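You operate a simulated robot arm through the tools that you are given. There is no shell and no other tool. Be economical: measure what you need, move in short steps, check, and stop when the job is done.

You are at the controls of a simulated two-armed robot. One attempt, no reset.

TASK
Fetch the yellow tin and set it on the top of the loading shelf. Pick up the purge can with one hand, pass it to the other hand and put it on the front of the mixing bench. Put the blue patch from the top of the rig bench on the free end of the spare trough bench and the black patch on the top of the mould bench. Fetch the thick pin and stand it on the grey panel on the top of the jig table. Stack the grey short spool from the top of the mould bench on top of the orange short spool. Put the seal strip from the test mould on the orange template. Take the blue tin and put it on the deck of the airing stand. Fetch the sensor plug and stand it on the top of the assembly bench. Take the buffing block and put it on the silver shim plate. Any order will do. Set down upright: yellow tin, purge can, thick pin, blue tin, sensor plug, buffing block.

Only the result counts: the job must be done as asked and must still hold three seconds after the hand-in. Knocking over, shifting, dropping, spilling or breaking anything else fails it. A push-on lid holds only when it is set on centred and level and pressed home; a screw cap is set on level and turned clockwise until tight.

THE ROBOT
Two 7-joint arms with two-finger parallel grippers on one trunk, on a base that drives. Base frame: it is fixed to the floor where the robot stands at the start and does not move with it; the origin is under the middle of the robot, x ahead of it, y to its left, z up. Readings come in mm, degrees, newtons and seconds.
The left shoulder is at the start at [50, 187, 1110], the right one opposite. Places, roughly: blue tin [-3750, 6500, 1000]; buffing block (6x5x5 cm) [-3600, 6900, 900]; deck of the airing stand (29x20 cm) [-6780, 4700, 880]; free end of the spare trough bench [-9000, 5500, 900]; front of the mixing bench [-1500, -3800, 900]; grey panel [-7000, 5000, 750]; patch [-7500, 9000, 750]; purge can [-1250, -1000, 1000]; seal strip [-4000, 6250, 1000]; sensor plug (3x2x6 cm) [-3800, 6500, 900]; shim plate (13x7x2 cm) [-1400, 5300, 800]; short spool [-3500, 5750, 1000]; template (25x21x3 cm) [-1700, 5200, 800]; thick pin (3x3x7 cm) [-3900, 6500, 900]; top of the assembly bench [-6900, 3500, 800]; top of the loading shelf (76x15 cm) [-1440, 3960, 1020]; top of the mould bench [-3700, 6300, 900]; yellow tin [500, 0, 1000]. Payload 3.43 kg a hand.
The tool frame of a hand sits at the grasp point between the pads (the TCP): z along the fingers, y along the line on which they close. The tips reach 30 mm beyond it. Largest opening 94 mm; finger width 28, thickness 10; the body of the gripper, 50 by 96 mm, starts 55 mm behind the TCP.
Orientation is told as [roll, pitch, yaw] about the base's x, y, z axes, in that order, counted from this pose: with the fingers straight down and closing along the base's y, the tool's x points along the base's -x, its y along +y and its z along -z.

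THE INTERFACE
- The arms move only by the tool apply_moves. It takes "left_series", "right_series" or both (then of equal length, played together; a hand with none holds still); each is one flat list of numbers, 7 for each row, row after row: the shift along the base's x, y, z in units of 100 mm (1.0 is 100 mm), then the turn, a rotation vector about the base's x, y, z in units of 90 degrees (1.0 is 90 degrees), then the finger opening in mm, from 0 to 94. In form: [tx, ty, tz, rx, ry, rz, grip, tx, ty, tz, rx, ry, rz, grip, ...]. A call has 1 to 12 rows; each row is the pose to reach, as a shift and turn from the pose commanded when the call began. A call with a number of a shift or a turn outside -1 to 1 is refused whole. Rows are played at 5 a second. More than 50 mm and 8.6 degrees between two rows, or a gripper value outside its range, and nothing of the call is played. Where a pose cannot be reached the arm comes as near as it can. A force on the tool above 40 N (or 10 N above the force at the start of the call, whichever is more), or a blocked arm, ends the call early, and 0.2 s more pass. The fingers move at their own pace (about 153 mm/s each) and stop on an object; they squeeze with about 33 N. The grip force told is the motor's: it shows also when the fingers shut on nothing. Time passes only in rows, and 0.2 s behind the last, so rows that repeat a pose let the fingers close. The reply holds the time, the measured pose of the TCP, the force on the tool along the base axes, the opening and the grip force, in the units named above and with some noise, with the torque about the TCP (base axes, N m) and any sound that the robot's microphone picked up.
- Cameras (640 x 400 px; columns grow to the right, rows downward): "scene" is now at [149.2, -7, 1282]; the picture's right is [-0.07, -1.00, 0.00], its down [-0.47, 0.03, -0.88] and it looks along [0.88, -0.06, -0.47] (base axes); focal length 273 px, centre (320, 200). "left" rides on the left gripper at [76, -14, -102] in its tool frame; the picture's right is [0.18, 0.98, 0.00], its down [-0.75, 0.14, -0.64] and it looks along [-0.63, 0.12, 0.77] (tool axes); focal length 243 px, centre (320, 200). "right" rides on the right gripper at [76, 14, -102] in its tool frame; the picture's right is [-0.18, 0.98, 0.00], its down [-0.75, -0.14, -0.64] and it looks along [-0.63, -0.12, 0.77] (tool axes); focal length 243 px, centre (320, 200). There is no depth. A picture from a camera that has moved, and an enlarged one, comes with that camera's place and axes in the base frame and with its lens.
- capture(camera): a new picture of that camera. The clock stands still meanwhile.
- move_column(by): slides the trunk up (or, below 0, down) by that many mm; the arms and the scene camera ride with it, the base frame stays. It gives what a move gives, with no picture.
- drive_base(legs): drives the robot by 1 to 6 legs, each [ahead, left, turn to the left] in mm, mm and degrees, along the robot's own axes; the way and the turn of a leg run together, so that a leg with both is an arc; at most 1500 mm and 180 degrees a leg. The arms and the cameras ride along, it lands a little off, and it stops where it bumps. It gives what a move gives.
- head_to(pan, tilt): turns the head with the scene camera to pan (to the left, within 80 degrees either way) and tilt (down, from -29 to 69), counted from straight ahead of the robot. It gives what a move gives.
- enlarge(camera, box): a new picture of the part [left, top, right, bottom] of that camera's present view, enlarged. The clock stands still meanwhile.
- close_job(): hands the job in; it is judged then, once.

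Go step by step. Nothing tells you exact positions but the pictures and the camera data: compare them with the known pose of the tool, close in by small moves and look again before you grip or let go. The budget is 535 turns and 328 pictures, counting those below and the enlarged ones. Unless the task says otherwise, let go and move clear before handing in.

The tools are called after "Call:" by a JSON object that holds its "fn" and its "kwargs". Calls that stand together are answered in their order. apply_moves: Moves the arms, as the interface text tells. Its arguments: {"type":"object","properties":{"left_series":{"type":"array","items":{"type":"number"}},"right_series":{"type":"array","items":{"type":"number"}}},"required":[]} The other tools are called the same way: move_column (by) slides the trunk up or down; drive_base (legs) drives the base; head_to (pan, tilt) turns the head that bears the scene camera; capture (camera) takes a picture; enlarge (camera, box) takes an enlarged picture of a part of a camera's view; close_job () hands the job in.

At the start:

```text
time: 0.0
left_tool_pos: [389.6, 104.1, 1143.6]
left_tool_rot: [0.0, -0.1, 0.0]
left_force: [-1.2, -0.2, -0.1]
left_ft_torque: [0.01, 0.0, -0.01]
left_opening: 94.0
left_finger_force: 0.1
right_tool_pos: [356.6, -187.9, 1153.5]
right_tool_rot: [0.0, 0.0, 0.0]
right_force: [0.2, 0.6, 0.0]
right_ft_torque: [-0.01, 0.04, 0.01]
right_opening: 94.1
right_finger_force: 0.0
trunk travel left (down, up): [-325.0, 107.0]
robot x, y, heading: [-1.4, 3.4, -0.3]
head pan, tilt: [-4.1, 28.2]
```

scene: 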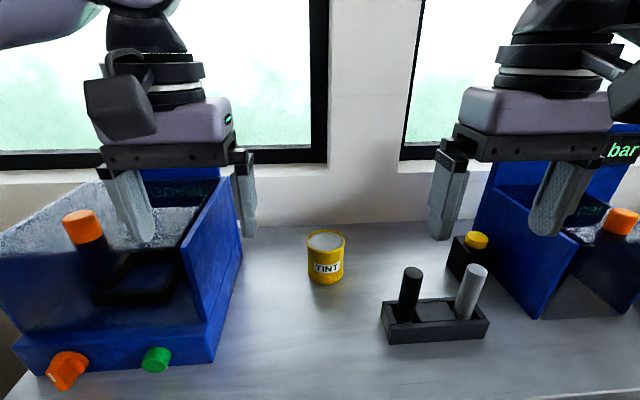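
right: 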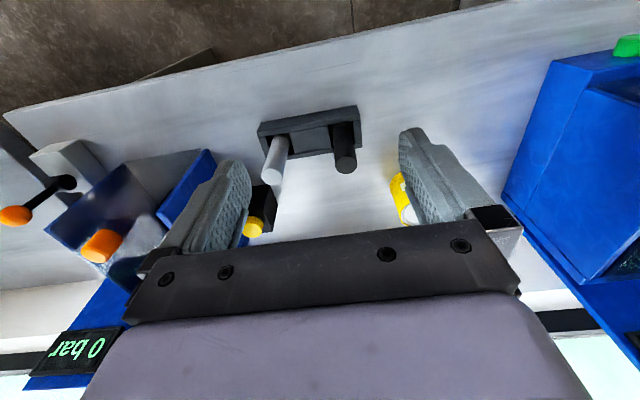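
left: 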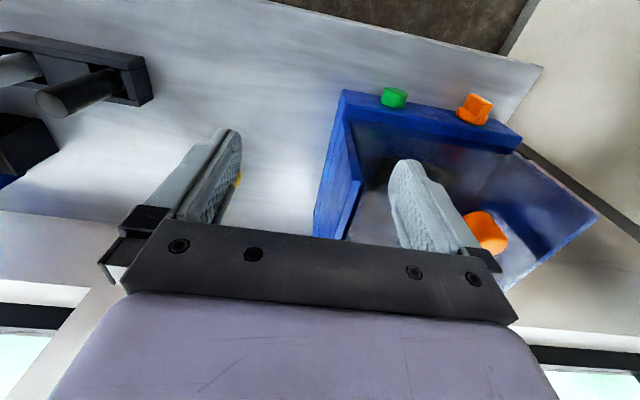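

I see the yellow tin ahead, at roughly [660, -55], dia ~85. I'll enlarge it for a more precise measurement.

Call:
{"fn": "enlarge", "kwargs": {"camera": "scene", "box": [240, 200, 400, 300]}}

Call:
{"fn": "head_to", "kwargs": {"pan": 0, "tilt": 60}}

Call:
{"fn": "capture", "kwargs": {"camera": "scene"}}

```text
4.00 times, centred on (320, 250) of scene
camera zoom: at [149.2, -7.0, 1282.0], right [-0.07, -1.0, 0.0], down [-0.47, 0.03, -0.88], along [0.88, -0.06, -0.47], focal length 1091 px, centre (320, 0)
```

zoom: 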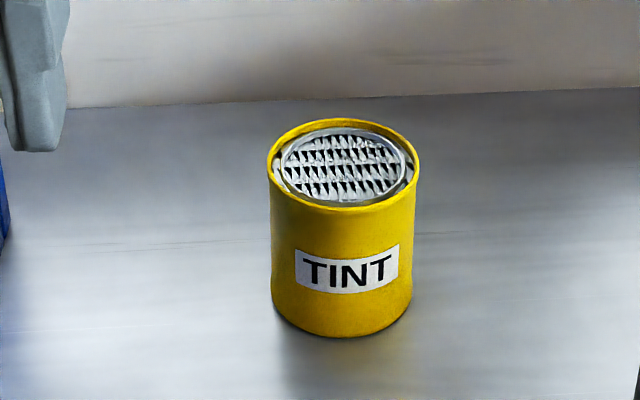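

```text
time: 1.0
left_tool_pos: [390.5, 102.7, 1143.7]
left_tool_rot: [0.0, 0.0, 0.0]
left_force: [0.0, -0.2, -0.4]
left_ft_torque: [-0.01, 0.05, -0.01]
left_opening: 94.4
left_finger_force: 0.0
right_tool_pos: [357.9, -188.0, 1154.7]
right_tool_rot: [0.0, 0.0, 0.0]
right_force: [0.6, -0.3, -0.4]
right_ft_torque: [0.01, 0.03, 0.02]
right_opening: 93.9
right_finger_force: 0.1
trunk travel left (down, up): [-325.0, 107.0]
robot x, y, heading: [2.7, 0.5, -0.3]
head pan, tilt: [0.0, 60.0]
```

```text
323 pictures are left
camera scene: at [125.0, -0.5, 1237.2], right [0.0, -1.0, 0.0], down [-0.87, 0.0, -0.5], along [0.5, 0.0, -0.87], focal length 273 px, centre (320, 200)
```

scene: 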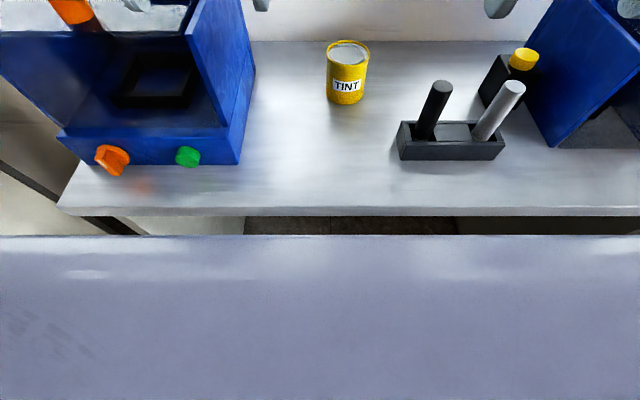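

Tin centre ≈ [648, -56], about 84 mm wide, 90 tall. I drive slightly closer to bring it into comfortable reach of the right hand.

Call:
{"fn": "drive_base", "kwargs": {"legs": [[70, 0, 0]]}}

Call:
{"fn": "capture", "kwargs": {"camera": "scene"}}

```text
time: 2.0
left_tool_pos: [459.8, 103.0, 1142.7]
left_tool_rot: [0.1, 0.0, 0.0]
left_force: [0.3, 0.0, 0.0]
left_ft_torque: [0.02, 0.07, 0.01]
left_opening: 94.1
left_finger_force: 0.0
right_tool_pos: [426.7, -188.3, 1153.6]
right_tool_rot: [0.0, -0.1, 0.0]
right_force: [-0.2, 0.8, 0.8]
right_ft_torque: [0.01, 0.0, 0.01]
right_opening: 93.8
right_finger_force: 0.1
trunk travel left (down, up): [-325.0, 107.0]
robot x, y, heading: [71.5, 0.0, -0.2]
head pan, tilt: [0.0, 60.0]
```

```text
322 pictures are left
camera scene: at [194.9, -0.6, 1237.0], right [0.0, -1.0, 0.0], down [-0.87, 0.0, -0.5], along [0.5, 0.0, -0.87], focal length 273 px, centre (320, 200)
```

scene: 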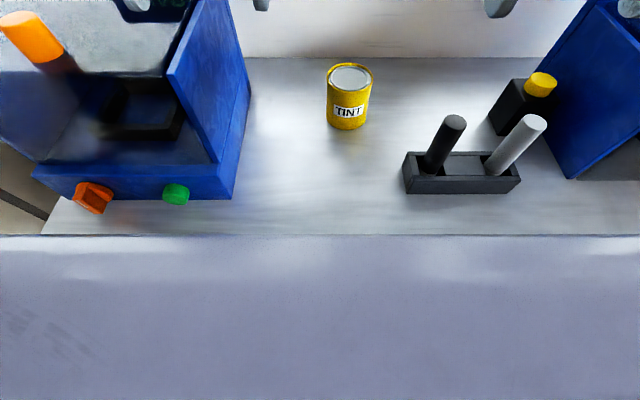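

Tin confirmed near [647, -56]. I move the right hand over it in steps and tuck the left one back.

Call:
{"fn": "apply_moves", "kwargs": {"right_series": [0.4, 0.2, 0.1, 0, 0, 0, 94, 0.8, 0.4, 0.1, 0, 0, 0, 94, 1.0, 0.8, 0.1, 0, 0, 0, 94, 1.0, 1.0, 0.1, 0, 0, 0, 94], "left_series": [-0.4, 0.1, 0.0, 0, 0, 0, 94, -0.8, 0.2, 0, 0, 0, 0, 94, -1.0, 0.3, 0, 0, 0, 0, 94, -1.0, 0.3, 0, 0, 0, 0, 94]}}

Call:
{"fn": "apply_moves", "kwargs": {"right_series": [0.4, 0.1, -0.3, 0, 0, 0, 94, 0.8, 0.2, -0.6, 0, 0, 0, 94, 1.0, 0.32, -0.9, 0, 0, 0, 94]}}

Call:
{"fn": "capture", "kwargs": {"camera": "right"}}

Call:
{"fn": "capture", "kwargs": {"camera": "scene"}}

```text
time: 3.0
left_tool_pos: [359.5, 130.6, 1147.7]
left_tool_rot: [0.0, 0.0, 0.1]
left_force: [0.2, 0.8, 0.1]
left_ft_torque: [-0.01, 0.05, -0.02]
left_opening: 94.0
left_finger_force: 0.1
right_tool_pos: [528.1, -85.6, 1163.7]
right_tool_rot: [0.0, -0.1, 0.0]
right_force: [0.4, -0.3, -0.4]
right_ft_torque: [0.03, -0.03, -0.01]
right_opening: 93.9
right_finger_force: 0.0
trunk travel left (down, up): [-325.0, 107.0]
robot x, y, heading: [68.4, 2.7, -0.0]
head pan, tilt: [0.0, 60.0]
```

```text
refused: row 1 steps farther than a row can; nothing moved
```

```text
321 pictures are left
camera right: at [451.5, -73.1, 1265.3], right [0.19, 0.98, 0.0], down [0.75, -0.14, 0.64], along [0.63, -0.12, -0.77], focal length 243 px, centre (320, 200)
```

right: 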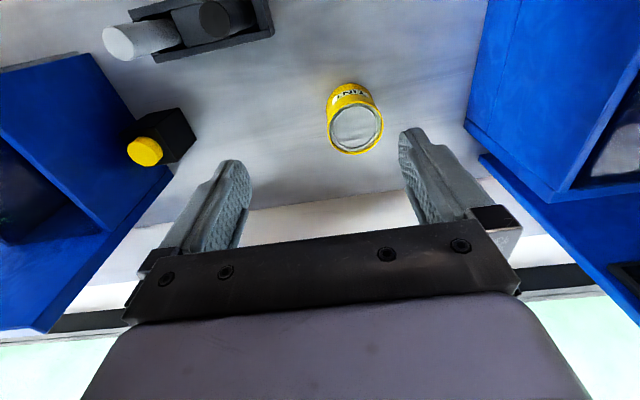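

```text
320 pictures are left
camera scene: at [194.1, -0.6, 1237.1], right [0.0, -1.0, 0.0], down [-0.87, 0.0, -0.5], along [0.5, 0.0, -0.87], focal length 273 px, centre (320, 200)
```

scene: 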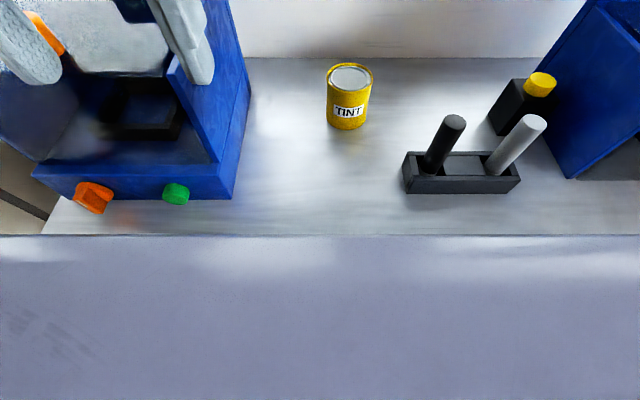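

Triangulating with the wrist camera puts the tin at about [597, -50], top z≈945 (bench ≈865). I approach above it and re-check.

Call:
{"fn": "apply_moves", "kwargs": {"right_series": [0.35, 0.18, 0, 0, 0, 0, 94, 0.69, 0.36, 0, 0, 0, 0, 94, 0.69, 0.36, -0.45, 0, 0, 0, 94, 0.69, 0.36, -0.8, 0, 0, 0, 94]}}

Call:
{"fn": "capture", "kwargs": {"camera": "right"}}

Call:
{"fn": "capture", "kwargs": {"camera": "scene"}}

```text
time: 4.0
left_tool_pos: [360.2, 130.5, 1146.3]
left_tool_rot: [0.0, 0.0, 0.1]
left_force: [0.1, 0.3, 0.3]
left_ft_torque: [0.0, -0.01, 0.01]
left_opening: 93.9
left_finger_force: 0.0
right_tool_pos: [597.6, -51.3, 1084.1]
right_tool_rot: [-0.1, 0.0, -0.1]
right_force: [-0.3, 1.5, 0.1]
right_ft_torque: [0.0, 0.02, 0.03]
right_opening: 94.3
right_finger_force: 0.0
trunk travel left (down, up): [-325.0, 107.0]
robot x, y, heading: [69.3, 0.1, -0.1]
head pan, tilt: [0.0, 60.0]
```

```text
319 pictures are left
camera right: at [519.9, -38.2, 1185.7], right [0.19, 0.98, 0.0], down [0.75, -0.14, 0.64], along [0.63, -0.12, -0.77], focal length 243 px, centre (320, 200)
```

right: 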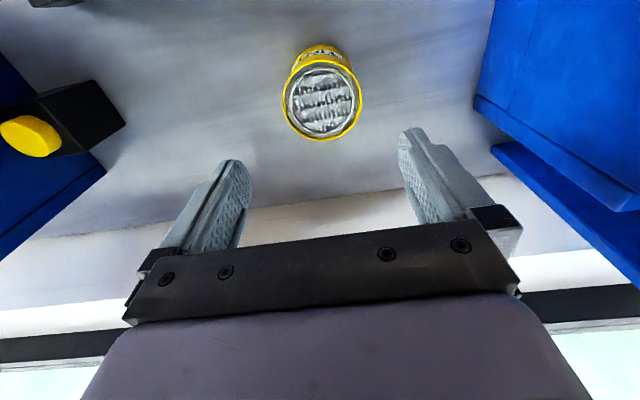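

```text
318 pictures are left
camera scene: at [194.2, -0.6, 1237.1], right [0.0, -1.0, 0.0], down [-0.87, 0.0, -0.5], along [0.5, 0.0, -0.87], focal length 273 px, centre (320, 200)
```

scene: 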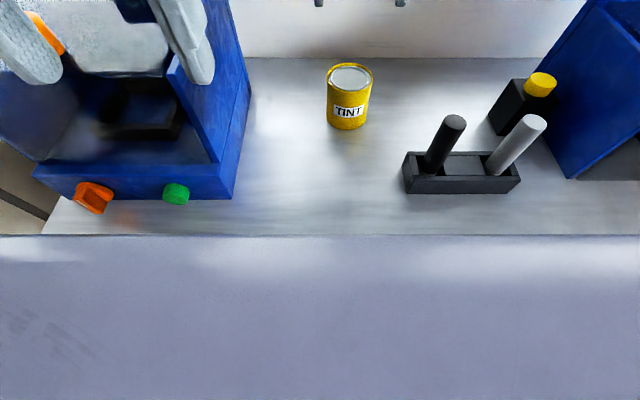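

Tin top centre ≈ [594, -49, 945]. I go down around it, checking midway.

Call:
{"fn": "apply_moves", "kwargs": {"right_series": [-0.03, 0.01, -0.45, 0, 0, 0, 94, -0.03, 0.01, -0.9, 0, 0, 0, 94]}}

Call:
{"fn": "capture", "kwargs": {"camera": "right"}}

Call:
{"fn": "capture", "kwargs": {"camera": "scene"}}

```text
time: 4.6
left_tool_pos: [360.0, 130.8, 1145.4]
left_tool_rot: [-0.1, 0.1, 0.0]
left_force: [-0.5, 0.0, 0.8]
left_ft_torque: [0.0, 0.01, -0.01]
left_opening: 94.0
left_finger_force: 0.0
right_tool_pos: [595.6, -50.3, 994.5]
right_tool_rot: [0.0, 0.0, 0.1]
right_force: [-0.4, 0.7, -0.6]
right_ft_torque: [-0.02, 0.0, 0.04]
right_opening: 93.9
right_finger_force: 0.1
trunk travel left (down, up): [-325.0, 107.0]
robot x, y, heading: [72.2, -1.7, -0.2]
head pan, tilt: [0.0, 60.0]
```

```text
317 pictures are left
camera right: at [518.5, -36.5, 1095.9], right [0.18, 0.98, 0.0], down [0.75, -0.14, 0.64], along [0.63, -0.12, -0.77], focal length 243 px, centre (320, 200)
```

right: 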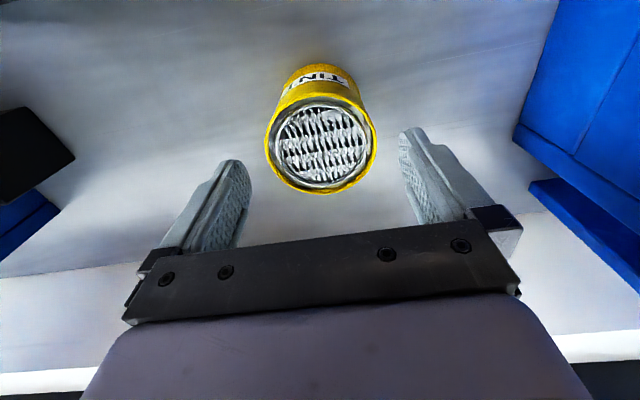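

```text
316 pictures are left
camera scene: at [194.4, -0.7, 1237.1], right [0.0, -1.0, 0.0], down [-0.87, 0.0, -0.5], along [0.5, 0.0, -0.87], focal length 273 px, centre (320, 200)
```

scene: 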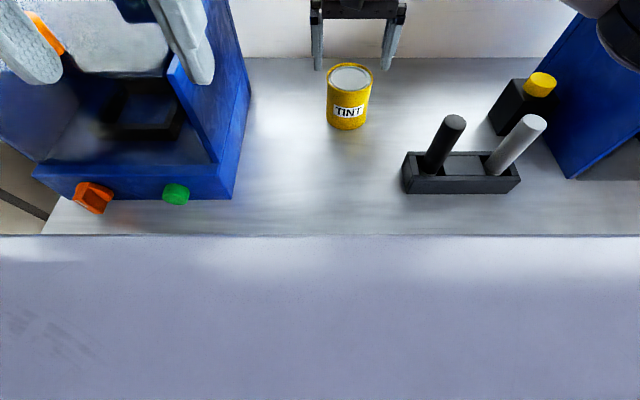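

Alignment is good; straight down and grip.

Call:
{"fn": "apply_moves", "kwargs": {"right_series": [0.01, 0.0, -0.45, 0, 0, 0, 94, 0.01, 0, -0.87, 0, 0, 0, 94, 0.01, 0, -0.87, 0, 0, 0, 60, 0.01, 0, -0.87, 0, 0, 0, 60, 0.01, 0, -0.87, 0, 0, 0, 60]}}

Call:
{"fn": "capture", "kwargs": {"camera": "right"}}

```text
time: 5.8
left_tool_pos: [359.8, 129.5, 1147.2]
left_tool_rot: [0.0, 0.0, 0.1]
left_force: [-0.1, -1.5, -0.2]
left_ft_torque: [-0.01, 0.01, -0.05]
left_opening: 93.9
left_finger_force: 0.0
right_tool_pos: [595.1, -52.2, 906.2]
right_tool_rot: [0.1, -0.1, -0.1]
right_force: [-1.7, -1.2, 9.1]
right_ft_torque: [0.09, 0.45, 0.03]
right_opening: 80.4
right_finger_force: 33.0
trunk travel left (down, up): [-325.0, 107.0]
robot x, y, heading: [69.2, -1.6, -0.2]
head pan, tilt: [0.0, 60.0]
```

```text
315 pictures are left
camera right: at [516.8, -37.4, 1007.5], right [0.18, 0.98, 0.0], down [0.75, -0.14, 0.64], along [0.63, -0.12, -0.77], focal length 243 px, centre (320, 200)
```

right: 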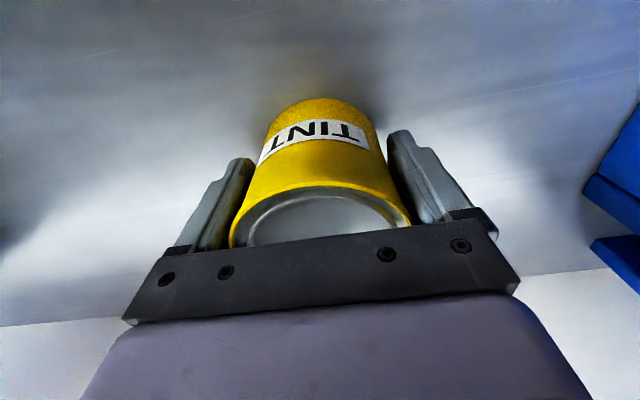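

Gripped at 80 mm. I lift and draw it back to the robot.

Call:
{"fn": "apply_moves", "kwargs": {"right_series": [0, 0, 0.3, 0, 0, 0, 60, 0, 0, 0.7, 0, 0, 0, 60, 0, 0, 1.0, 0, 0, 0, 60]}}

Call:
{"fn": "apply_moves", "kwargs": {"right_series": [-0.2, -0.2, 0.4, 0, 0, 0, 60, -0.5, -0.5, 0.6, 0, 0, 0, 60, -0.8, -0.7, 0.8, 0, 0, 0, 60, -1.0, -1.0, 1.0, 0, 0, 0, 60]}}

Call:
{"fn": "apply_moves", "kwargs": {"right_series": [-0.4, -0.2, 0, 0, 0, 0, 60, -0.8, -0.4, 0, 0, 0, 0, 60, -1.0, -0.6, 0, 0, 0, 0, 60]}}

Call:
{"fn": "capture", "kwargs": {"camera": "right"}}

```text
time: 6.6
left_tool_pos: [359.3, 131.8, 1147.8]
left_tool_rot: [0.1, -0.1, 0.0]
left_force: [-0.1, 0.7, -0.2]
left_ft_torque: [0.01, -0.02, -0.03]
left_opening: 94.1
left_finger_force: 0.0
right_tool_pos: [593.6, -53.0, 1008.8]
right_tool_rot: [0.0, 0.1, 0.1]
right_force: [0.3, -0.5, 0.4]
right_ft_torque: [0.0, -0.05, 0.0]
right_opening: 60.1
right_finger_force: 0.0
trunk travel left (down, up): [-325.0, 107.0]
robot x, y, heading: [68.6, -0.2, 0.1]
head pan, tilt: [0.0, 60.0]
```

```text
time: 7.6
left_tool_pos: [359.6, 129.2, 1146.7]
left_tool_rot: [-0.1, 0.0, -0.1]
left_force: [0.9, -0.6, -0.6]
left_ft_torque: [-0.01, -0.03, 0.02]
left_opening: 94.1
left_finger_force: 0.0
right_tool_pos: [494.2, -150.8, 1108.6]
right_tool_rot: [0.0, 0.0, 0.0]
right_force: [-0.1, 0.7, 0.5]
right_ft_torque: [-0.02, 0.02, 0.0]
right_opening: 60.0
right_finger_force: 0.1
trunk travel left (down, up): [-325.0, 107.0]
robot x, y, heading: [70.6, -1.1, -0.1]
head pan, tilt: [0.0, 60.0]
```

```text
time: 8.4
left_tool_pos: [359.7, 129.5, 1146.4]
left_tool_rot: [-0.1, 0.0, 0.1]
left_force: [0.6, 0.1, 0.0]
left_ft_torque: [-0.03, 0.01, -0.04]
left_opening: 94.1
left_finger_force: 0.1
right_tool_pos: [393.4, -210.3, 1105.4]
right_tool_rot: [0.0, 0.0, 0.0]
right_force: [0.4, 0.2, 0.3]
right_ft_torque: [-0.01, -0.01, 0.01]
right_opening: 60.1
right_finger_force: 0.1
trunk travel left (down, up): [-325.0, 107.0]
robot x, y, heading: [68.6, -0.9, 0.0]
head pan, tilt: [0.0, 60.0]
```

```text
314 pictures are left
camera right: at [315.9, -196.9, 1207.5], right [0.18, 0.98, 0.0], down [0.75, -0.14, 0.64], along [0.63, -0.12, -0.77], focal length 243 px, centre (320, 200)
```

right: 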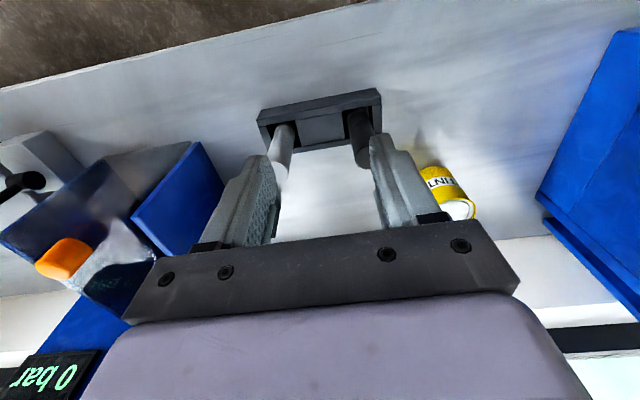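

The tin was not lifted – it slipped out of the grip. I look at where it is now and at what went wrong.

Call:
{"fn": "capture", "kwargs": {"camera": "scene"}}

Call:
{"fn": "enlarge", "kwargs": {"camera": "scene", "box": [300, 50, 400, 150]}}

```text
313 pictures are left
camera scene: at [193.9, -1.0, 1237.2], right [0.0, -1.0, 0.0], down [-0.87, 0.0, -0.5], along [0.5, 0.0, -0.87], focal length 273 px, centre (320, 200)
```

scene: 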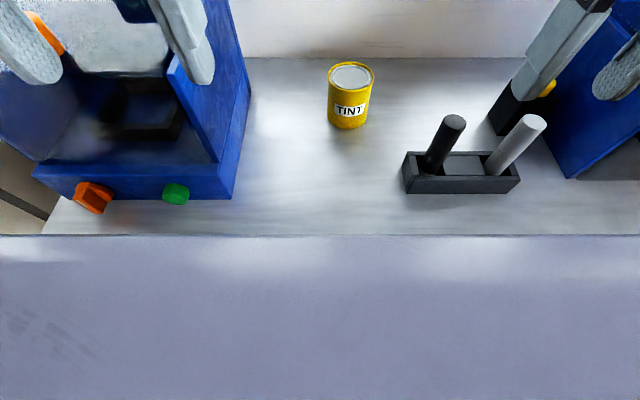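

```text
4.00 times, centred on (350, 100) of scene
camera zoom: at [193.9, -1.0, 1237.2], right [0.0, -1.0, 0.0], down [-0.87, 0.0, -0.5], along [0.5, 0.0, -0.87], focal length 1091 px, centre (200, 600)
```

zoom: 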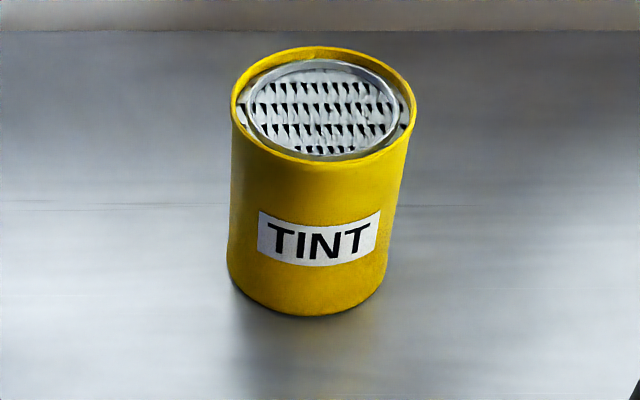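

The tin is still standing, barely moved. I'll grip again with a full-close command, hold longer, and lift slowly while watching the forces.

Call:
{"fn": "apply_moves", "kwargs": {"right_series": [0.4, 0.2, 0, 0, 0, 0, 94, 0.8, 0.4, 0, 0, 0, 0, 94, 1.0, 0.6, 0, 0, 0, 0, 94]}}

Call:
{"fn": "apply_moves", "kwargs": {"right_series": [0.3, 0.3, 0, 0, 0, 0, 94, 0.7, 0.6, 0, 0, 0, 0, 94, 1.0, 0.98, -0.1, 0, 0, 0, 94, 1.0, 0.98, -0.5, 0, 0, 0, 94, 1.0, 0.98, -0.9, 0, 0, 0, 94]}}

Call:
{"fn": "capture", "kwargs": {"camera": "right"}}

```text
time: 9.2
left_tool_pos: [360.4, 129.7, 1146.8]
left_tool_rot: [0.0, 0.0, 0.0]
left_force: [0.1, -0.4, -0.4]
left_ft_torque: [0.01, 0.0, -0.02]
left_opening: 93.9
left_finger_force: 0.1
right_tool_pos: [493.1, -148.6, 1107.6]
right_tool_rot: [0.0, 0.1, 0.0]
right_force: [-0.4, -0.1, 0.7]
right_ft_torque: [0.01, -0.01, -0.01]
right_opening: 93.9
right_finger_force: 0.0
trunk travel left (down, up): [-325.0, 107.0]
robot x, y, heading: [66.7, 0.9, 0.2]
head pan, tilt: [0.0, 60.0]
```

```text
time: 10.4
left_tool_pos: [359.1, 130.4, 1145.1]
left_tool_rot: [0.0, 0.0, 0.0]
left_force: [-0.1, -0.6, -1.0]
left_ft_torque: [0.01, -0.01, 0.0]
left_opening: 93.9
left_finger_force: 0.0
right_tool_pos: [593.1, -51.8, 1012.4]
right_tool_rot: [0.1, 0.0, 0.1]
right_force: [-0.2, 0.6, 0.6]
right_ft_torque: [0.0, 0.01, -0.01]
right_opening: 94.1
right_finger_force: 0.0
trunk travel left (down, up): [-325.0, 107.0]
robot x, y, heading: [67.6, -0.2, 0.0]
head pan, tilt: [0.0, 60.0]
```

```text
311 pictures are left
camera right: at [517.4, -39.1, 1114.8], right [0.18, 0.98, 0.0], down [0.75, -0.14, 0.64], along [0.63, -0.12, -0.77], focal length 243 px, centre (320, 200)
```

right: 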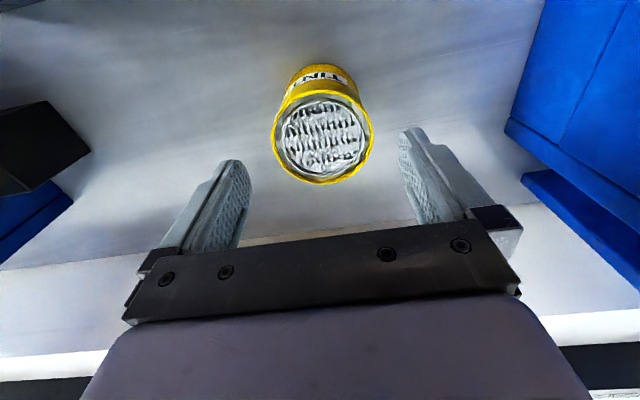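

Top centre ≈ [598, -52, 935]. Down and close fully, then a slow lift.

Call:
{"fn": "apply_moves", "kwargs": {"right_series": [0.05, 0.0, -0.45, 0, 0, 0, 94, 0.05, 0, -0.9, 0, 0, 0, 94, 0.05, 0, -0.99, 0, 0, 0, 94]}}

Call:
{"fn": "apply_moves", "kwargs": {"right_series": [0, 0, 0, 0, 0, 0, 0, 0, 0, 0, 0, 0, 0, 0, 0, 0, 0, 0, 0, 0, 0, 0, 0, 0, 0, 0, 0, 0]}}

Call:
{"fn": "apply_moves", "kwargs": {"right_series": [0, 0, 0.02, 0, 0, 0, 0, 0, 0, 0.04, 0, 0, 0, 0, 0, 0, 0.06, 0, 0, 0, 0]}}

```text
time: 11.2
left_tool_pos: [359.9, 131.5, 1146.7]
left_tool_rot: [0.0, 0.0, 0.1]
left_force: [0.3, 0.3, -0.5]
left_ft_torque: [0.06, 0.03, -0.01]
left_opening: 94.2
left_finger_force: 0.1
right_tool_pos: [598.0, -52.2, 916.3]
right_tool_rot: [0.0, 0.0, 0.1]
right_force: [-0.3, 0.5, 0.9]
right_ft_torque: [-0.01, -0.03, 0.01]
right_opening: 93.9
right_finger_force: 0.0
trunk travel left (down, up): [-325.0, 107.0]
robot x, y, heading: [69.2, -0.7, -0.0]
head pan, tilt: [0.0, 60.0]
```

```text
time: 12.2
left_tool_pos: [361.0, 130.0, 1147.8]
left_tool_rot: [0.0, 0.0, -0.1]
left_force: [0.5, 1.0, -0.1]
left_ft_torque: [0.02, -0.01, -0.01]
left_opening: 94.2
left_finger_force: 0.0
right_tool_pos: [597.7, -53.0, 915.2]
right_tool_rot: [0.1, 0.1, -0.1]
right_force: [0.4, -0.2, -0.5]
right_ft_torque: [-0.01, 0.02, 0.01]
right_opening: 80.2
right_finger_force: 33.4
trunk travel left (down, up): [-325.0, 107.0]
robot x, y, heading: [70.1, -0.0, -0.1]
head pan, tilt: [0.0, 60.0]
```

```text
time: 13.0
left_tool_pos: [360.6, 130.6, 1146.2]
left_tool_rot: [-0.1, -0.1, 0.0]
left_force: [-0.8, -0.5, 0.5]
left_ft_torque: [0.02, 0.0, 0.0]
left_opening: 94.1
left_finger_force: 0.0
right_tool_pos: [598.5, -53.0, 924.5]
right_tool_rot: [0.0, 0.0, -0.1]
right_force: [0.8, 0.2, -2.9]
right_ft_torque: [-0.01, 0.0, 0.01]
right_opening: 80.1
right_finger_force: 33.1
trunk travel left (down, up): [-325.0, 107.0]
robot x, y, heading: [69.2, -2.4, 0.1]
head pan, tilt: [0.0, 60.0]
```

Now it weighs ~3 N in hand. Continue lifting slowly.

Call:
{"fn": "apply_moves", "kwargs": {"right_series": [0, 0, 0.1, 0, 0, 0, 0, 0, 0, 0.25, 0, 0, 0, 0, 0, 0, 0.45, 0, 0, 0, 0, 0, 0, 0.7, 0, 0, 0, 0, 0, 0, 0.95, 0, 0, 0, 0]}}

Call:
{"fn": "capture", "kwargs": {"camera": "scene"}}

```text
time: 14.2
left_tool_pos: [360.7, 131.0, 1146.9]
left_tool_rot: [0.0, 0.1, 0.0]
left_force: [0.2, 0.6, -0.3]
left_ft_torque: [0.01, -0.03, -0.03]
left_opening: 94.0
left_finger_force: 0.1
right_tool_pos: [598.1, -53.8, 1020.8]
right_tool_rot: [0.0, 0.0, -0.1]
right_force: [0.2, 0.7, -3.2]
right_ft_torque: [0.01, 0.01, -0.02]
right_opening: 79.9
right_finger_force: 33.4
trunk travel left (down, up): [-325.0, 107.0]
robot x, y, heading: [68.7, -0.8, -0.3]
head pan, tilt: [0.0, 60.0]
```

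```text
310 pictures are left
camera scene: at [194.2, -0.6, 1237.1], right [0.0, -1.0, 0.0], down [-0.87, 0.0, -0.5], along [0.5, 0.0, -0.87], focal length 273 px, centre (320, 200)
```

scene: 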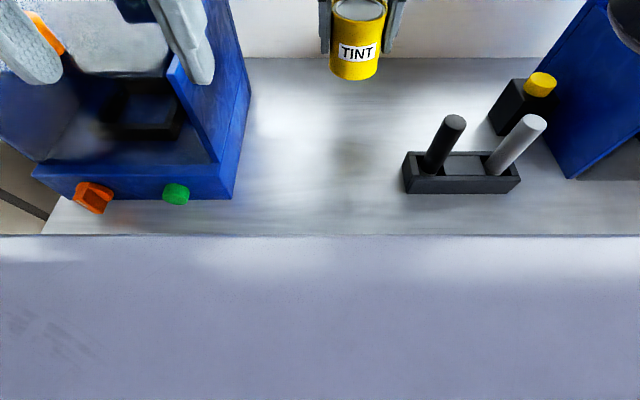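

The tin is held; its bottom is ~52 mm below the TCP. I draw it back over the rack at height, then look around for the route.

Call:
{"fn": "apply_moves", "kwargs": {"right_series": [0, 0, 0.3, 0, 0, 0, 0, -0.1, -0.1, 0.6, 0, 0, 0, 0, -0.3, -0.3, 0.9, 0, 0, 0, 0, -0.6, -0.5, 1.0, 0, 0, 0, 0, -0.9, -0.8, 1.0, 0, 0, 0, 0, -1.0, -1.0, 1.0, 0, 0, 0, 0]}}

Call:
{"fn": "apply_moves", "kwargs": {"right_series": [-0.3, -0.2, 0.1, 0, 0, 0, 0, -0.6, -0.3, 0.2, 0, 0, 0, 0, -0.9, -0.4, 0.2, 0, 0, 0, 0, -1.0, -0.4, 0.2, 0, 0, 0, 0]}}

Call:
{"fn": "drive_base", "kwargs": {"legs": [[-400, 0, 0]]}}

Call:
{"fn": "head_to", "kwargs": {"pan": 80, "tilt": 15}}

Call:
{"fn": "capture", "kwargs": {"camera": "scene"}}

Call:
{"fn": "head_to", "kwargs": {"pan": -80, "tilt": 15}}

Call:
{"fn": "capture", "kwargs": {"camera": "scene"}}

```text
time: 15.6
left_tool_pos: [360.2, 129.0, 1146.6]
left_tool_rot: [0.0, 0.1, 0.0]
left_force: [-0.4, 0.8, 0.5]
left_ft_torque: [0.03, -0.01, 0.02]
left_opening: 94.2
left_finger_force: 0.1
right_tool_pos: [498.3, -153.4, 1118.2]
right_tool_rot: [0.0, 0.1, 0.0]
right_force: [0.5, -1.1, -4.2]
right_ft_torque: [-0.02, 0.02, -0.03]
right_opening: 79.9
right_finger_force: 33.3
trunk travel left (down, up): [-325.0, 107.0]
robot x, y, heading: [67.1, 2.4, -0.3]
head pan, tilt: [0.0, 60.0]
```

```text
time: 16.6
left_tool_pos: [360.9, 130.5, 1145.6]
left_tool_rot: [0.0, 0.0, -0.1]
left_force: [0.8, -0.6, -0.5]
left_ft_torque: [-0.03, 0.0, 0.04]
left_opening: 93.9
left_finger_force: 0.2
right_tool_pos: [396.8, -194.2, 1137.2]
right_tool_rot: [-0.1, 0.0, 0.0]
right_force: [-0.3, -1.0, -3.3]
right_ft_torque: [0.0, 0.03, 0.0]
right_opening: 80.3
right_finger_force: 33.3
trunk travel left (down, up): [-325.0, 107.0]
robot x, y, heading: [66.7, 1.1, 0.1]
head pan, tilt: [0.0, 60.0]
```

```text
time: 19.1
left_tool_pos: [-39.6, 131.4, 1147.3]
left_tool_rot: [0.1, 0.0, -0.2]
left_force: [-0.2, -0.4, 0.1]
left_ft_torque: [0.02, -0.04, 0.01]
left_opening: 93.9
left_finger_force: 0.1
right_tool_pos: [-4.3, -193.2, 1137.3]
right_tool_rot: [0.0, 0.0, -0.1]
right_force: [-0.5, -0.9, -4.0]
right_ft_torque: [-0.01, 0.01, 0.0]
right_opening: 80.0
right_finger_force: 32.6
trunk travel left (down, up): [-325.0, 107.0]
robot x, y, heading: [-329.7, -1.5, -0.4]
head pan, tilt: [0.0, 60.0]
```

```text
time: 20.6
left_tool_pos: [-38.8, 131.2, 1145.7]
left_tool_rot: [0.0, -0.1, -0.3]
left_force: [0.2, -0.6, -0.2]
left_ft_torque: [-0.01, -0.05, -0.02]
left_opening: 94.2
left_finger_force: 0.2
right_tool_pos: [-3.8, -194.7, 1137.2]
right_tool_rot: [0.0, 0.0, -0.3]
right_force: [-0.2, -0.1, -3.8]
right_ft_torque: [0.0, 0.04, 0.03]
right_opening: 79.8
right_finger_force: 33.5
trunk travel left (down, up): [-325.0, 107.0]
robot x, y, heading: [-332.5, 5.1, -0.4]
head pan, tilt: [80.0, 15.0]
```

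```text
309 pictures are left
camera scene: at [-255.5, 92.0, 1303.4], right [0.98, -0.18, 0.0], down [-0.05, -0.25, -0.97], along [0.17, 0.95, -0.26], focal length 273 px, centre (320, 200)
```

scene: 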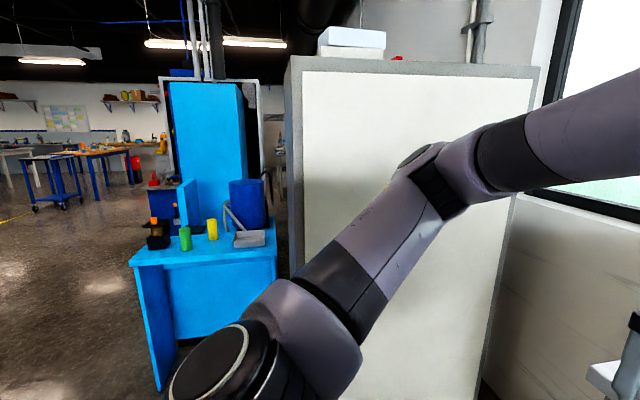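

```text
time: 23.1
left_tool_pos: [-38.4, 130.0, 1146.5]
left_tool_rot: [0.0, 0.0, -0.2]
left_force: [1.1, -0.7, 0.3]
left_ft_torque: [0.01, 0.01, -0.04]
left_opening: 94.1
left_finger_force: 0.0
right_tool_pos: [-3.9, -194.1, 1137.7]
right_tool_rot: [0.1, -0.1, -0.3]
right_force: [-0.6, -0.3, -3.2]
right_ft_torque: [0.01, 0.01, 0.02]
right_opening: 80.4
right_finger_force: 33.2
trunk travel left (down, up): [-325.0, 107.0]
robot x, y, heading: [-330.5, 4.1, -0.1]
head pan, tilt: [-80.0, 15.0]
```

```text
308 pictures are left
camera scene: at [-256.3, -91.9, 1303.4], right [-0.99, -0.17, 0.0], down [-0.04, 0.26, -0.97], along [0.16, -0.95, -0.26], focal length 273 px, centre (320, 200)
```

scene: 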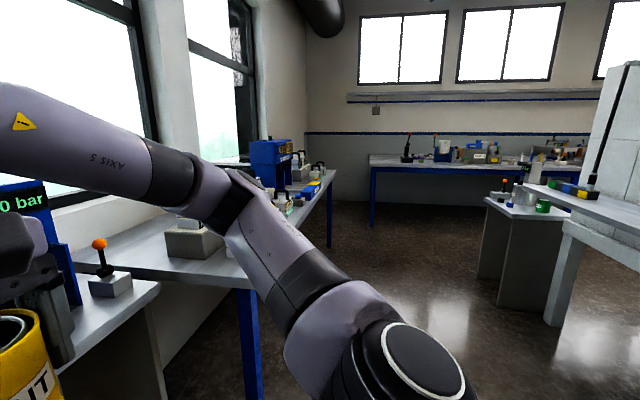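

I see a workshop; the loading shelf is up along +y. I turn left in place and look around from there.

Call:
{"fn": "drive_base", "kwargs": {"legs": [[-150, 0, 90]]}}

Call:
{"fn": "head_to", "kwargs": {"pan": 0, "tilt": 20}}

Call:
{"fn": "capture", "kwargs": {"camera": "scene"}}

Call:
{"fn": "head_to", "kwargs": {"pan": 70, "tilt": 15}}

Call:
{"fn": "capture", "kwargs": {"camera": "scene"}}

```text
time: 27.3
left_tool_pos: [-558.3, 195.6, 1146.6]
left_tool_rot: [-0.1, -0.1, 91.2]
left_force: [-0.1, -0.7, -0.8]
left_ft_torque: [0.0, 0.05, 0.02]
left_opening: 93.8
left_finger_force: 0.1
right_tool_pos: [-234.4, 238.5, 1138.4]
right_tool_rot: [0.0, 0.1, 91.2]
right_force: [0.0, -0.2, -3.4]
right_ft_torque: [0.03, 0.03, 0.0]
right_opening: 80.4
right_finger_force: 33.0
trunk travel left (down, up): [-325.0, 107.0]
robot x, y, heading: [-422.1, -96.7, 91.2]
head pan, tilt: [-80.0, 15.0]
```

```text
time: 28.9
left_tool_pos: [-557.8, 196.1, 1145.7]
left_tool_rot: [0.1, 0.0, 91.2]
left_force: [0.3, -0.6, -0.5]
left_ft_torque: [0.02, 0.0, 0.01]
left_opening: 94.1
left_finger_force: 0.1
right_tool_pos: [-234.2, 239.6, 1137.1]
right_tool_rot: [0.0, -0.1, 91.0]
right_force: [-1.0, 0.2, -2.7]
right_ft_torque: [-0.03, 0.0, 0.0]
right_opening: 80.2
right_finger_force: 33.3
trunk travel left (down, up): [-325.0, 107.0]
robot x, y, heading: [-427.2, -91.5, 90.8]
head pan, tilt: [0.0, 20.0]
```

```text
307 pictures are left
camera scene: at [-425.2, 59.1, 1295.2], right [1.0, 0.02, 0.0], down [0.01, -0.34, -0.94], along [-0.02, 0.94, -0.34], focal length 273 px, centre (320, 200)
```

scene: 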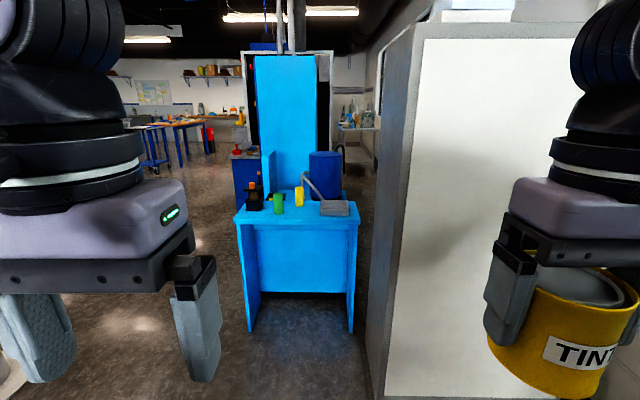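

```text
time: 30.3
left_tool_pos: [-558.1, 197.8, 1146.6]
left_tool_rot: [0.0, 0.0, 91.2]
left_force: [0.1, -0.3, 0.9]
left_ft_torque: [0.0, -0.01, 0.0]
left_opening: 94.1
left_finger_force: 0.0
right_tool_pos: [-234.7, 239.2, 1137.4]
right_tool_rot: [0.1, 0.1, 91.1]
right_force: [0.3, -0.8, -3.7]
right_ft_torque: [-0.02, 0.04, 0.02]
right_opening: 80.1
right_finger_force: 32.6
trunk travel left (down, up): [-325.0, 107.0]
robot x, y, heading: [-423.3, -92.6, 91.1]
head pan, tilt: [70.0, 15.0]
```

```text
306 pictures are left
camera scene: at [-511.9, -3.6, 1303.4], right [0.33, 0.95, 0.0], down [0.24, -0.08, -0.97], along [-0.91, 0.31, -0.26], focal length 273 px, centre (320, 200)
```

scene: 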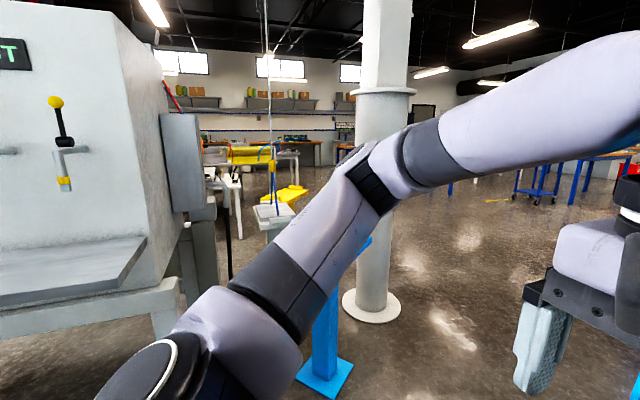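

The blue bench stands ahead at y≈1300 (x -640..-265), a pedestal near (-1550, 360), a column near (-2240, 1010). I'll go up the corridor at x≈-1050.

Call:
{"fn": "drive_base", "kwargs": {"legs": [[0, 620, 0], [1300, 0, -1]]}}

Call:
{"fn": "head_to", "kwargs": {"pan": 0, "tilt": 15}}

Call:
{"fn": "capture", "kwargs": {"camera": "scene"}}

```text
time: 39.0
left_tool_pos: [-1239.6, 1380.8, 1146.6]
left_tool_rot: [0.0, -0.2, 89.6]
left_force: [0.5, -1.1, -0.3]
left_ft_torque: [0.05, -0.02, -0.01]
left_opening: 93.9
left_finger_force: 0.1
right_tool_pos: [-916.1, 1415.3, 1137.8]
right_tool_rot: [-0.1, 0.0, 89.7]
right_force: [0.9, -0.2, -3.7]
right_ft_torque: [0.04, 0.0, 0.05]
right_opening: 79.9
right_finger_force: 32.9
trunk travel left (down, up): [-325.0, 107.0]
robot x, y, heading: [-1109.0, 1086.7, 89.7]
head pan, tilt: [70.0, 15.0]
stopped in leg 2: the robot was blocked; the commanded pose is now the measured one
```

```text
time: 40.4
left_tool_pos: [-1240.6, 1380.4, 1146.9]
left_tool_rot: [0.0, -0.2, 89.6]
left_force: [0.0, -0.4, -0.1]
left_ft_torque: [-0.01, 0.01, 0.0]
left_opening: 94.3
left_finger_force: 0.0
right_tool_pos: [-915.0, 1414.6, 1137.1]
right_tool_rot: [0.0, -0.1, 89.7]
right_force: [0.1, 0.8, -3.0]
right_ft_torque: [-0.02, -0.01, 0.02]
right_opening: 80.1
right_finger_force: 33.1
trunk travel left (down, up): [-325.0, 107.0]
robot x, y, heading: [-1109.8, 1086.0, 89.5]
head pan, tilt: [0.0, 15.0]
```

```text
305 pictures are left
camera scene: at [-1110.5, 1239.5, 1303.4], right [1.0, -0.01, 0.0], down [0.0, -0.26, -0.97], along [0.01, 0.97, -0.26], focal length 273 px, centre (320, 200)
```

scene: 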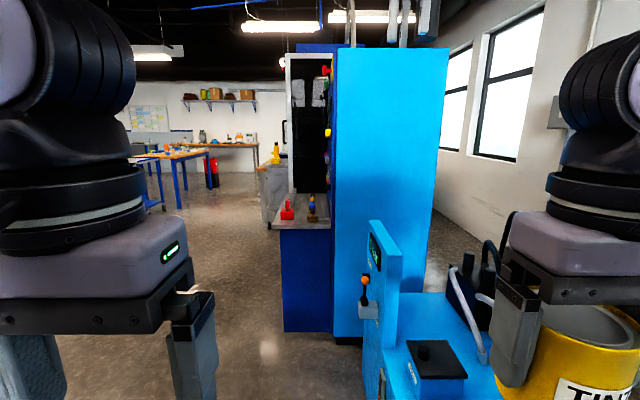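

I bumped lightly on the blue bench's corner; the base is blocked. I look down to see the clearance.

Call:
{"fn": "head_to", "kwargs": {"pan": -40, "tilt": 55}}

Call:
{"fn": "capture", "kwargs": {"camera": "scene"}}

Call:
{"fn": "head_to", "kwargs": {"pan": 10, "tilt": 55}}

Call:
{"fn": "capture", "kwargs": {"camera": "scene"}}

```text
time: 41.5
left_tool_pos: [-1241.2, 1379.2, 1147.1]
left_tool_rot: [0.0, -0.1, 89.5]
left_force: [-0.1, -0.8, 0.5]
left_ft_torque: [-0.01, 0.01, 0.0]
left_opening: 93.9
left_finger_force: 0.0
right_tool_pos: [-916.0, 1413.7, 1137.5]
right_tool_rot: [-0.1, 0.0, 89.7]
right_force: [-0.1, 0.2, -4.2]
right_ft_torque: [-0.05, -0.01, 0.02]
right_opening: 80.0
right_finger_force: 32.8
trunk travel left (down, up): [-325.0, 107.0]
robot x, y, heading: [-1110.8, 1091.2, 89.4]
head pan, tilt: [-40.0, 55.0]
```

```text
304 pictures are left
camera scene: at [-1064.4, 1201.0, 1243.2], right [0.76, -0.65, 0.0], down [-0.53, -0.62, -0.57], along [0.37, 0.44, -0.82], focal length 273 px, centre (320, 200)
```

scene: 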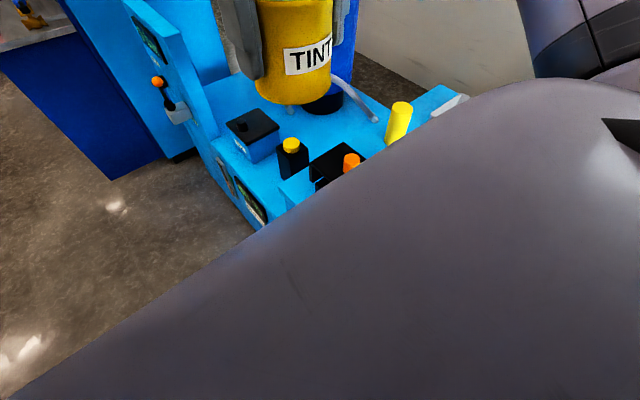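

```text
time: 42.7
left_tool_pos: [-1239.8, 1379.1, 1147.2]
left_tool_rot: [0.0, -0.1, 89.6]
left_force: [-0.1, 0.8, -0.8]
left_ft_torque: [0.02, 0.01, 0.0]
left_opening: 93.9
left_finger_force: 0.0
right_tool_pos: [-916.2, 1414.0, 1137.5]
right_tool_rot: [0.0, 0.0, 89.7]
right_force: [0.2, 0.3, -3.6]
right_ft_torque: [0.01, 0.03, 0.01]
right_opening: 80.1
right_finger_force: 32.8
trunk travel left (down, up): [-325.0, 107.0]
robot x, y, heading: [-1109.8, 1084.5, 89.7]
head pan, tilt: [10.0, 55.0]
```

```text
303 pictures are left
camera scene: at [-1123.0, 1217.2, 1243.1], right [0.99, 0.17, 0.0], down [0.14, -0.81, -0.57], along [-0.1, 0.57, -0.82], focal length 273 px, centre (320, 200)
```

scene: 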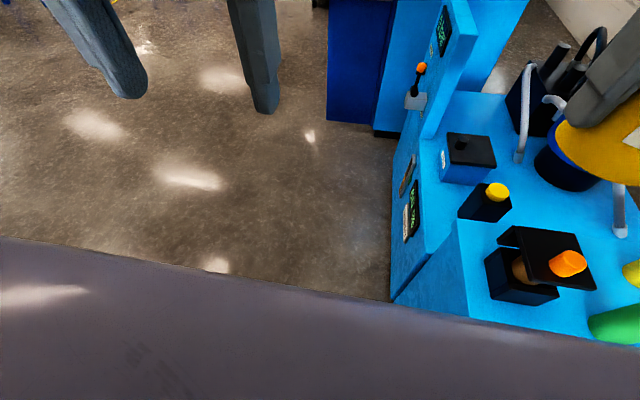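

The bench's left face is at x≈-880, all items on it stand. I back off, sidestep left and go on north.

Call:
{"fn": "drive_base", "kwargs": {"legs": [[-80, 0, 0], [0, 330, 0], [1200, 0, 0]]}}

Call:
{"fn": "head_to", "kwargs": {"pan": 0, "tilt": 20}}

Call:
{"fn": "capture", "kwargs": {"camera": "scene"}}

```text
time: 51.2
left_tool_pos: [-1531.4, 2517.4, 1146.5]
left_tool_rot: [0.0, -0.1, 88.1]
left_force: [1.0, -0.8, 0.6]
left_ft_torque: [-0.02, -0.01, 0.0]
left_opening: 94.0
left_finger_force: 0.0
right_tool_pos: [-1207.0, 2545.3, 1138.1]
right_tool_rot: [0.0, 0.0, 88.5]
right_force: [-0.9, 0.8, -3.5]
right_ft_torque: [-0.03, 0.0, -0.02]
right_opening: 79.9
right_finger_force: 33.1
trunk travel left (down, up): [-325.0, 107.0]
robot x, y, heading: [-1408.2, 2221.4, 88.2]
head pan, tilt: [10.0, 55.0]
```

```text
time: 52.3
left_tool_pos: [-1531.1, 2518.6, 1145.9]
left_tool_rot: [0.0, -0.1, 88.2]
left_force: [0.7, 0.2, 1.3]
left_ft_torque: [0.01, 0.01, 0.0]
left_opening: 94.0
left_finger_force: 0.0
right_tool_pos: [-1206.4, 2544.0, 1136.6]
right_tool_rot: [0.0, 0.0, 88.4]
right_force: [0.6, 0.0, -3.7]
right_ft_torque: [-0.03, 0.01, 0.03]
right_opening: 79.9
right_finger_force: 33.1
trunk travel left (down, up): [-325.0, 107.0]
robot x, y, heading: [-1411.6, 2226.6, 88.2]
head pan, tilt: [0.0, 20.0]
```

```text
302 pictures are left
camera scene: at [-1405.0, 2374.8, 1295.2], right [1.0, -0.03, 0.0], down [-0.01, -0.34, -0.94], along [0.03, 0.94, -0.34], focal length 273 px, centre (320, 200)
```

scene: 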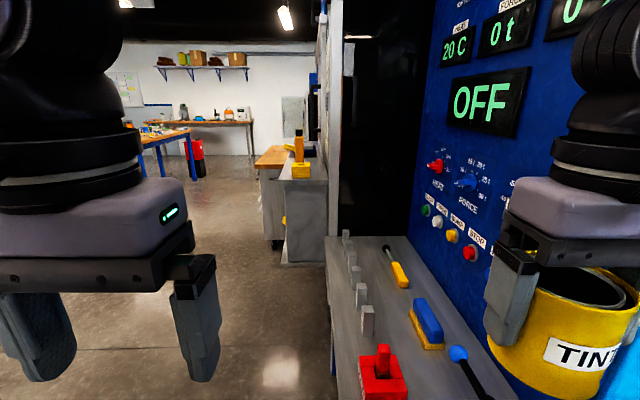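

The press's control ledge edge is at x≈-1365; I sidestep left before going further, and look toward the loading shelf.

Call:
{"fn": "drive_base", "kwargs": {"legs": [[0, 450, 0], [500, 0, 2]]}}

Call:
{"fn": "head_to", "kwargs": {"pan": -15, "tilt": 15}}

Call:
{"fn": "capture", "kwargs": {"camera": "scene"}}

Call:
{"fn": "enlarge", "kwargs": {"camera": "scene", "box": [240, 100, 400, 200]}}

```text
time: 57.5
left_tool_pos: [-2001.3, 3021.1, 1147.5]
left_tool_rot: [0.0, -0.1, 91.6]
left_force: [-0.1, -0.7, -0.5]
left_ft_torque: [0.01, -0.02, 0.03]
left_opening: 93.8
left_finger_force: 0.1
right_tool_pos: [-1678.0, 3068.1, 1137.2]
right_tool_rot: [0.0, 0.0, 91.8]
right_force: [0.4, -0.3, -3.7]
right_ft_torque: [-0.01, 0.0, -0.03]
right_opening: 79.9
right_finger_force: 33.1
trunk travel left (down, up): [-325.0, 107.0]
robot x, y, heading: [-1859.5, 2731.4, 91.5]
head pan, tilt: [0.0, 20.0]
```

```text
time: 58.3
left_tool_pos: [-2002.2, 3021.1, 1146.0]
left_tool_rot: [0.0, 0.0, 91.7]
left_force: [-0.4, -0.5, -0.5]
left_ft_torque: [-0.01, 0.02, -0.02]
left_opening: 93.9
left_finger_force: 0.1
right_tool_pos: [-1678.1, 3067.3, 1137.5]
right_tool_rot: [-0.2, 0.0, 91.8]
right_force: [0.0, -0.1, -4.1]
right_ft_torque: [0.0, 0.01, 0.02]
right_opening: 80.1
right_finger_force: 32.7
trunk travel left (down, up): [-325.0, 107.0]
robot x, y, heading: [-1860.6, 2734.5, 91.7]
head pan, tilt: [-15.0, 15.0]
```

```text
301 pictures are left
camera scene: at [-1842.6, 2883.0, 1303.4], right [0.97, -0.23, 0.0], down [-0.06, -0.25, -0.97], along [0.22, 0.94, -0.26], focal length 273 px, centre (320, 200)
```

scene: 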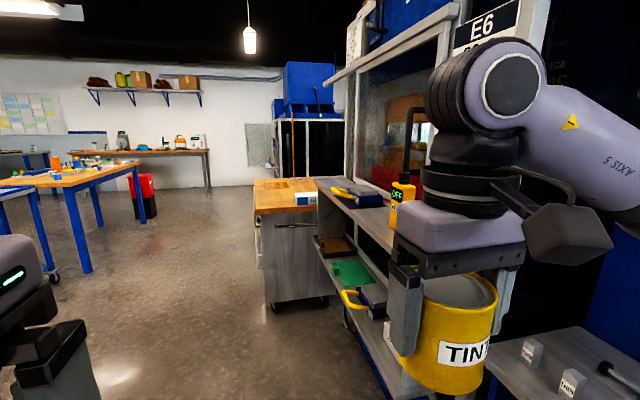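

```text
4.00 times, centred on (320, 150) of scene
camera zoom: at [-1842.6, 2883.0, 1303.4], right [0.97, -0.23, 0.0], down [-0.06, -0.25, -0.97], along [0.22, 0.94, -0.26], focal length 1091 px, centre (320, 400)
```

zoom: 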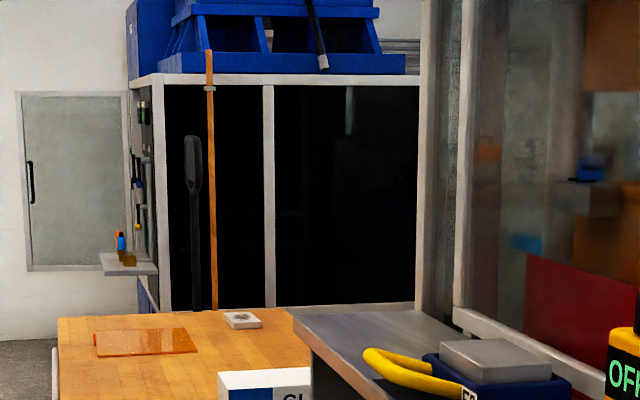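

The loading shelf is the rack along y with the handle box and the "OFF" device on its top. I drive to its west side and turn to face it.

Call:
{"fn": "drive_base", "kwargs": {"legs": [[1150, 200, 0], [0, 0, -91.7]]}}

Call:
{"fn": "head_to", "kwargs": {"pan": 0, "tilt": 30}}

Call:
{"fn": "capture", "kwargs": {"camera": "scene"}}

```text
time: 68.0
left_tool_pos: [-1826.0, 3999.0, 1146.8]
left_tool_rot: [0.0, -0.1, 2.3]
left_force: [0.4, -0.2, 0.0]
left_ft_torque: [-0.04, -0.04, 0.0]
left_opening: 93.9
left_finger_force: 0.1
right_tool_pos: [-1776.7, 3676.9, 1137.9]
right_tool_rot: [0.0, 0.1, 2.5]
right_force: [0.8, -0.5, -3.1]
right_ft_torque: [0.0, 0.02, 0.02]
right_opening: 79.8
right_finger_force: 33.2
trunk travel left (down, up): [-325.0, 107.0]
robot x, y, heading: [-2115.4, 3857.5, 2.1]
head pan, tilt: [-15.0, 15.0]
```

```text
time: 68.8
left_tool_pos: [-1826.6, 3998.4, 1145.7]
left_tool_rot: [0.0, -0.2, 2.4]
left_force: [0.4, 0.3, 0.1]
left_ft_torque: [0.01, 0.02, -0.01]
left_opening: 94.1
left_finger_force: 0.0
right_tool_pos: [-1776.9, 3676.1, 1138.1]
right_tool_rot: [-0.1, 0.1, 2.6]
right_force: [0.7, 0.1, -3.0]
right_ft_torque: [0.02, 0.02, 0.01]
right_opening: 80.1
right_finger_force: 32.8
trunk travel left (down, up): [-325.0, 107.0]
robot x, y, heading: [-2109.3, 3859.3, 2.5]
head pan, tilt: [0.0, 30.0]
```

```text
299 pictures are left
camera scene: at [-1962.4, 3862.1, 1279.2], right [0.04, -1.0, 0.0], down [-0.5, -0.02, -0.87], along [0.87, 0.03, -0.5], focal length 273 px, centre (320, 200)
```

scene: 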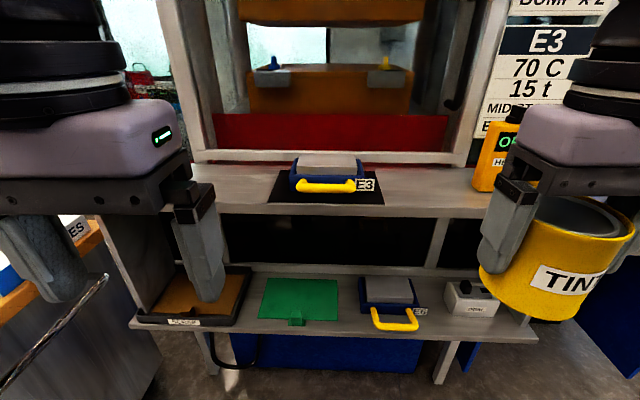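

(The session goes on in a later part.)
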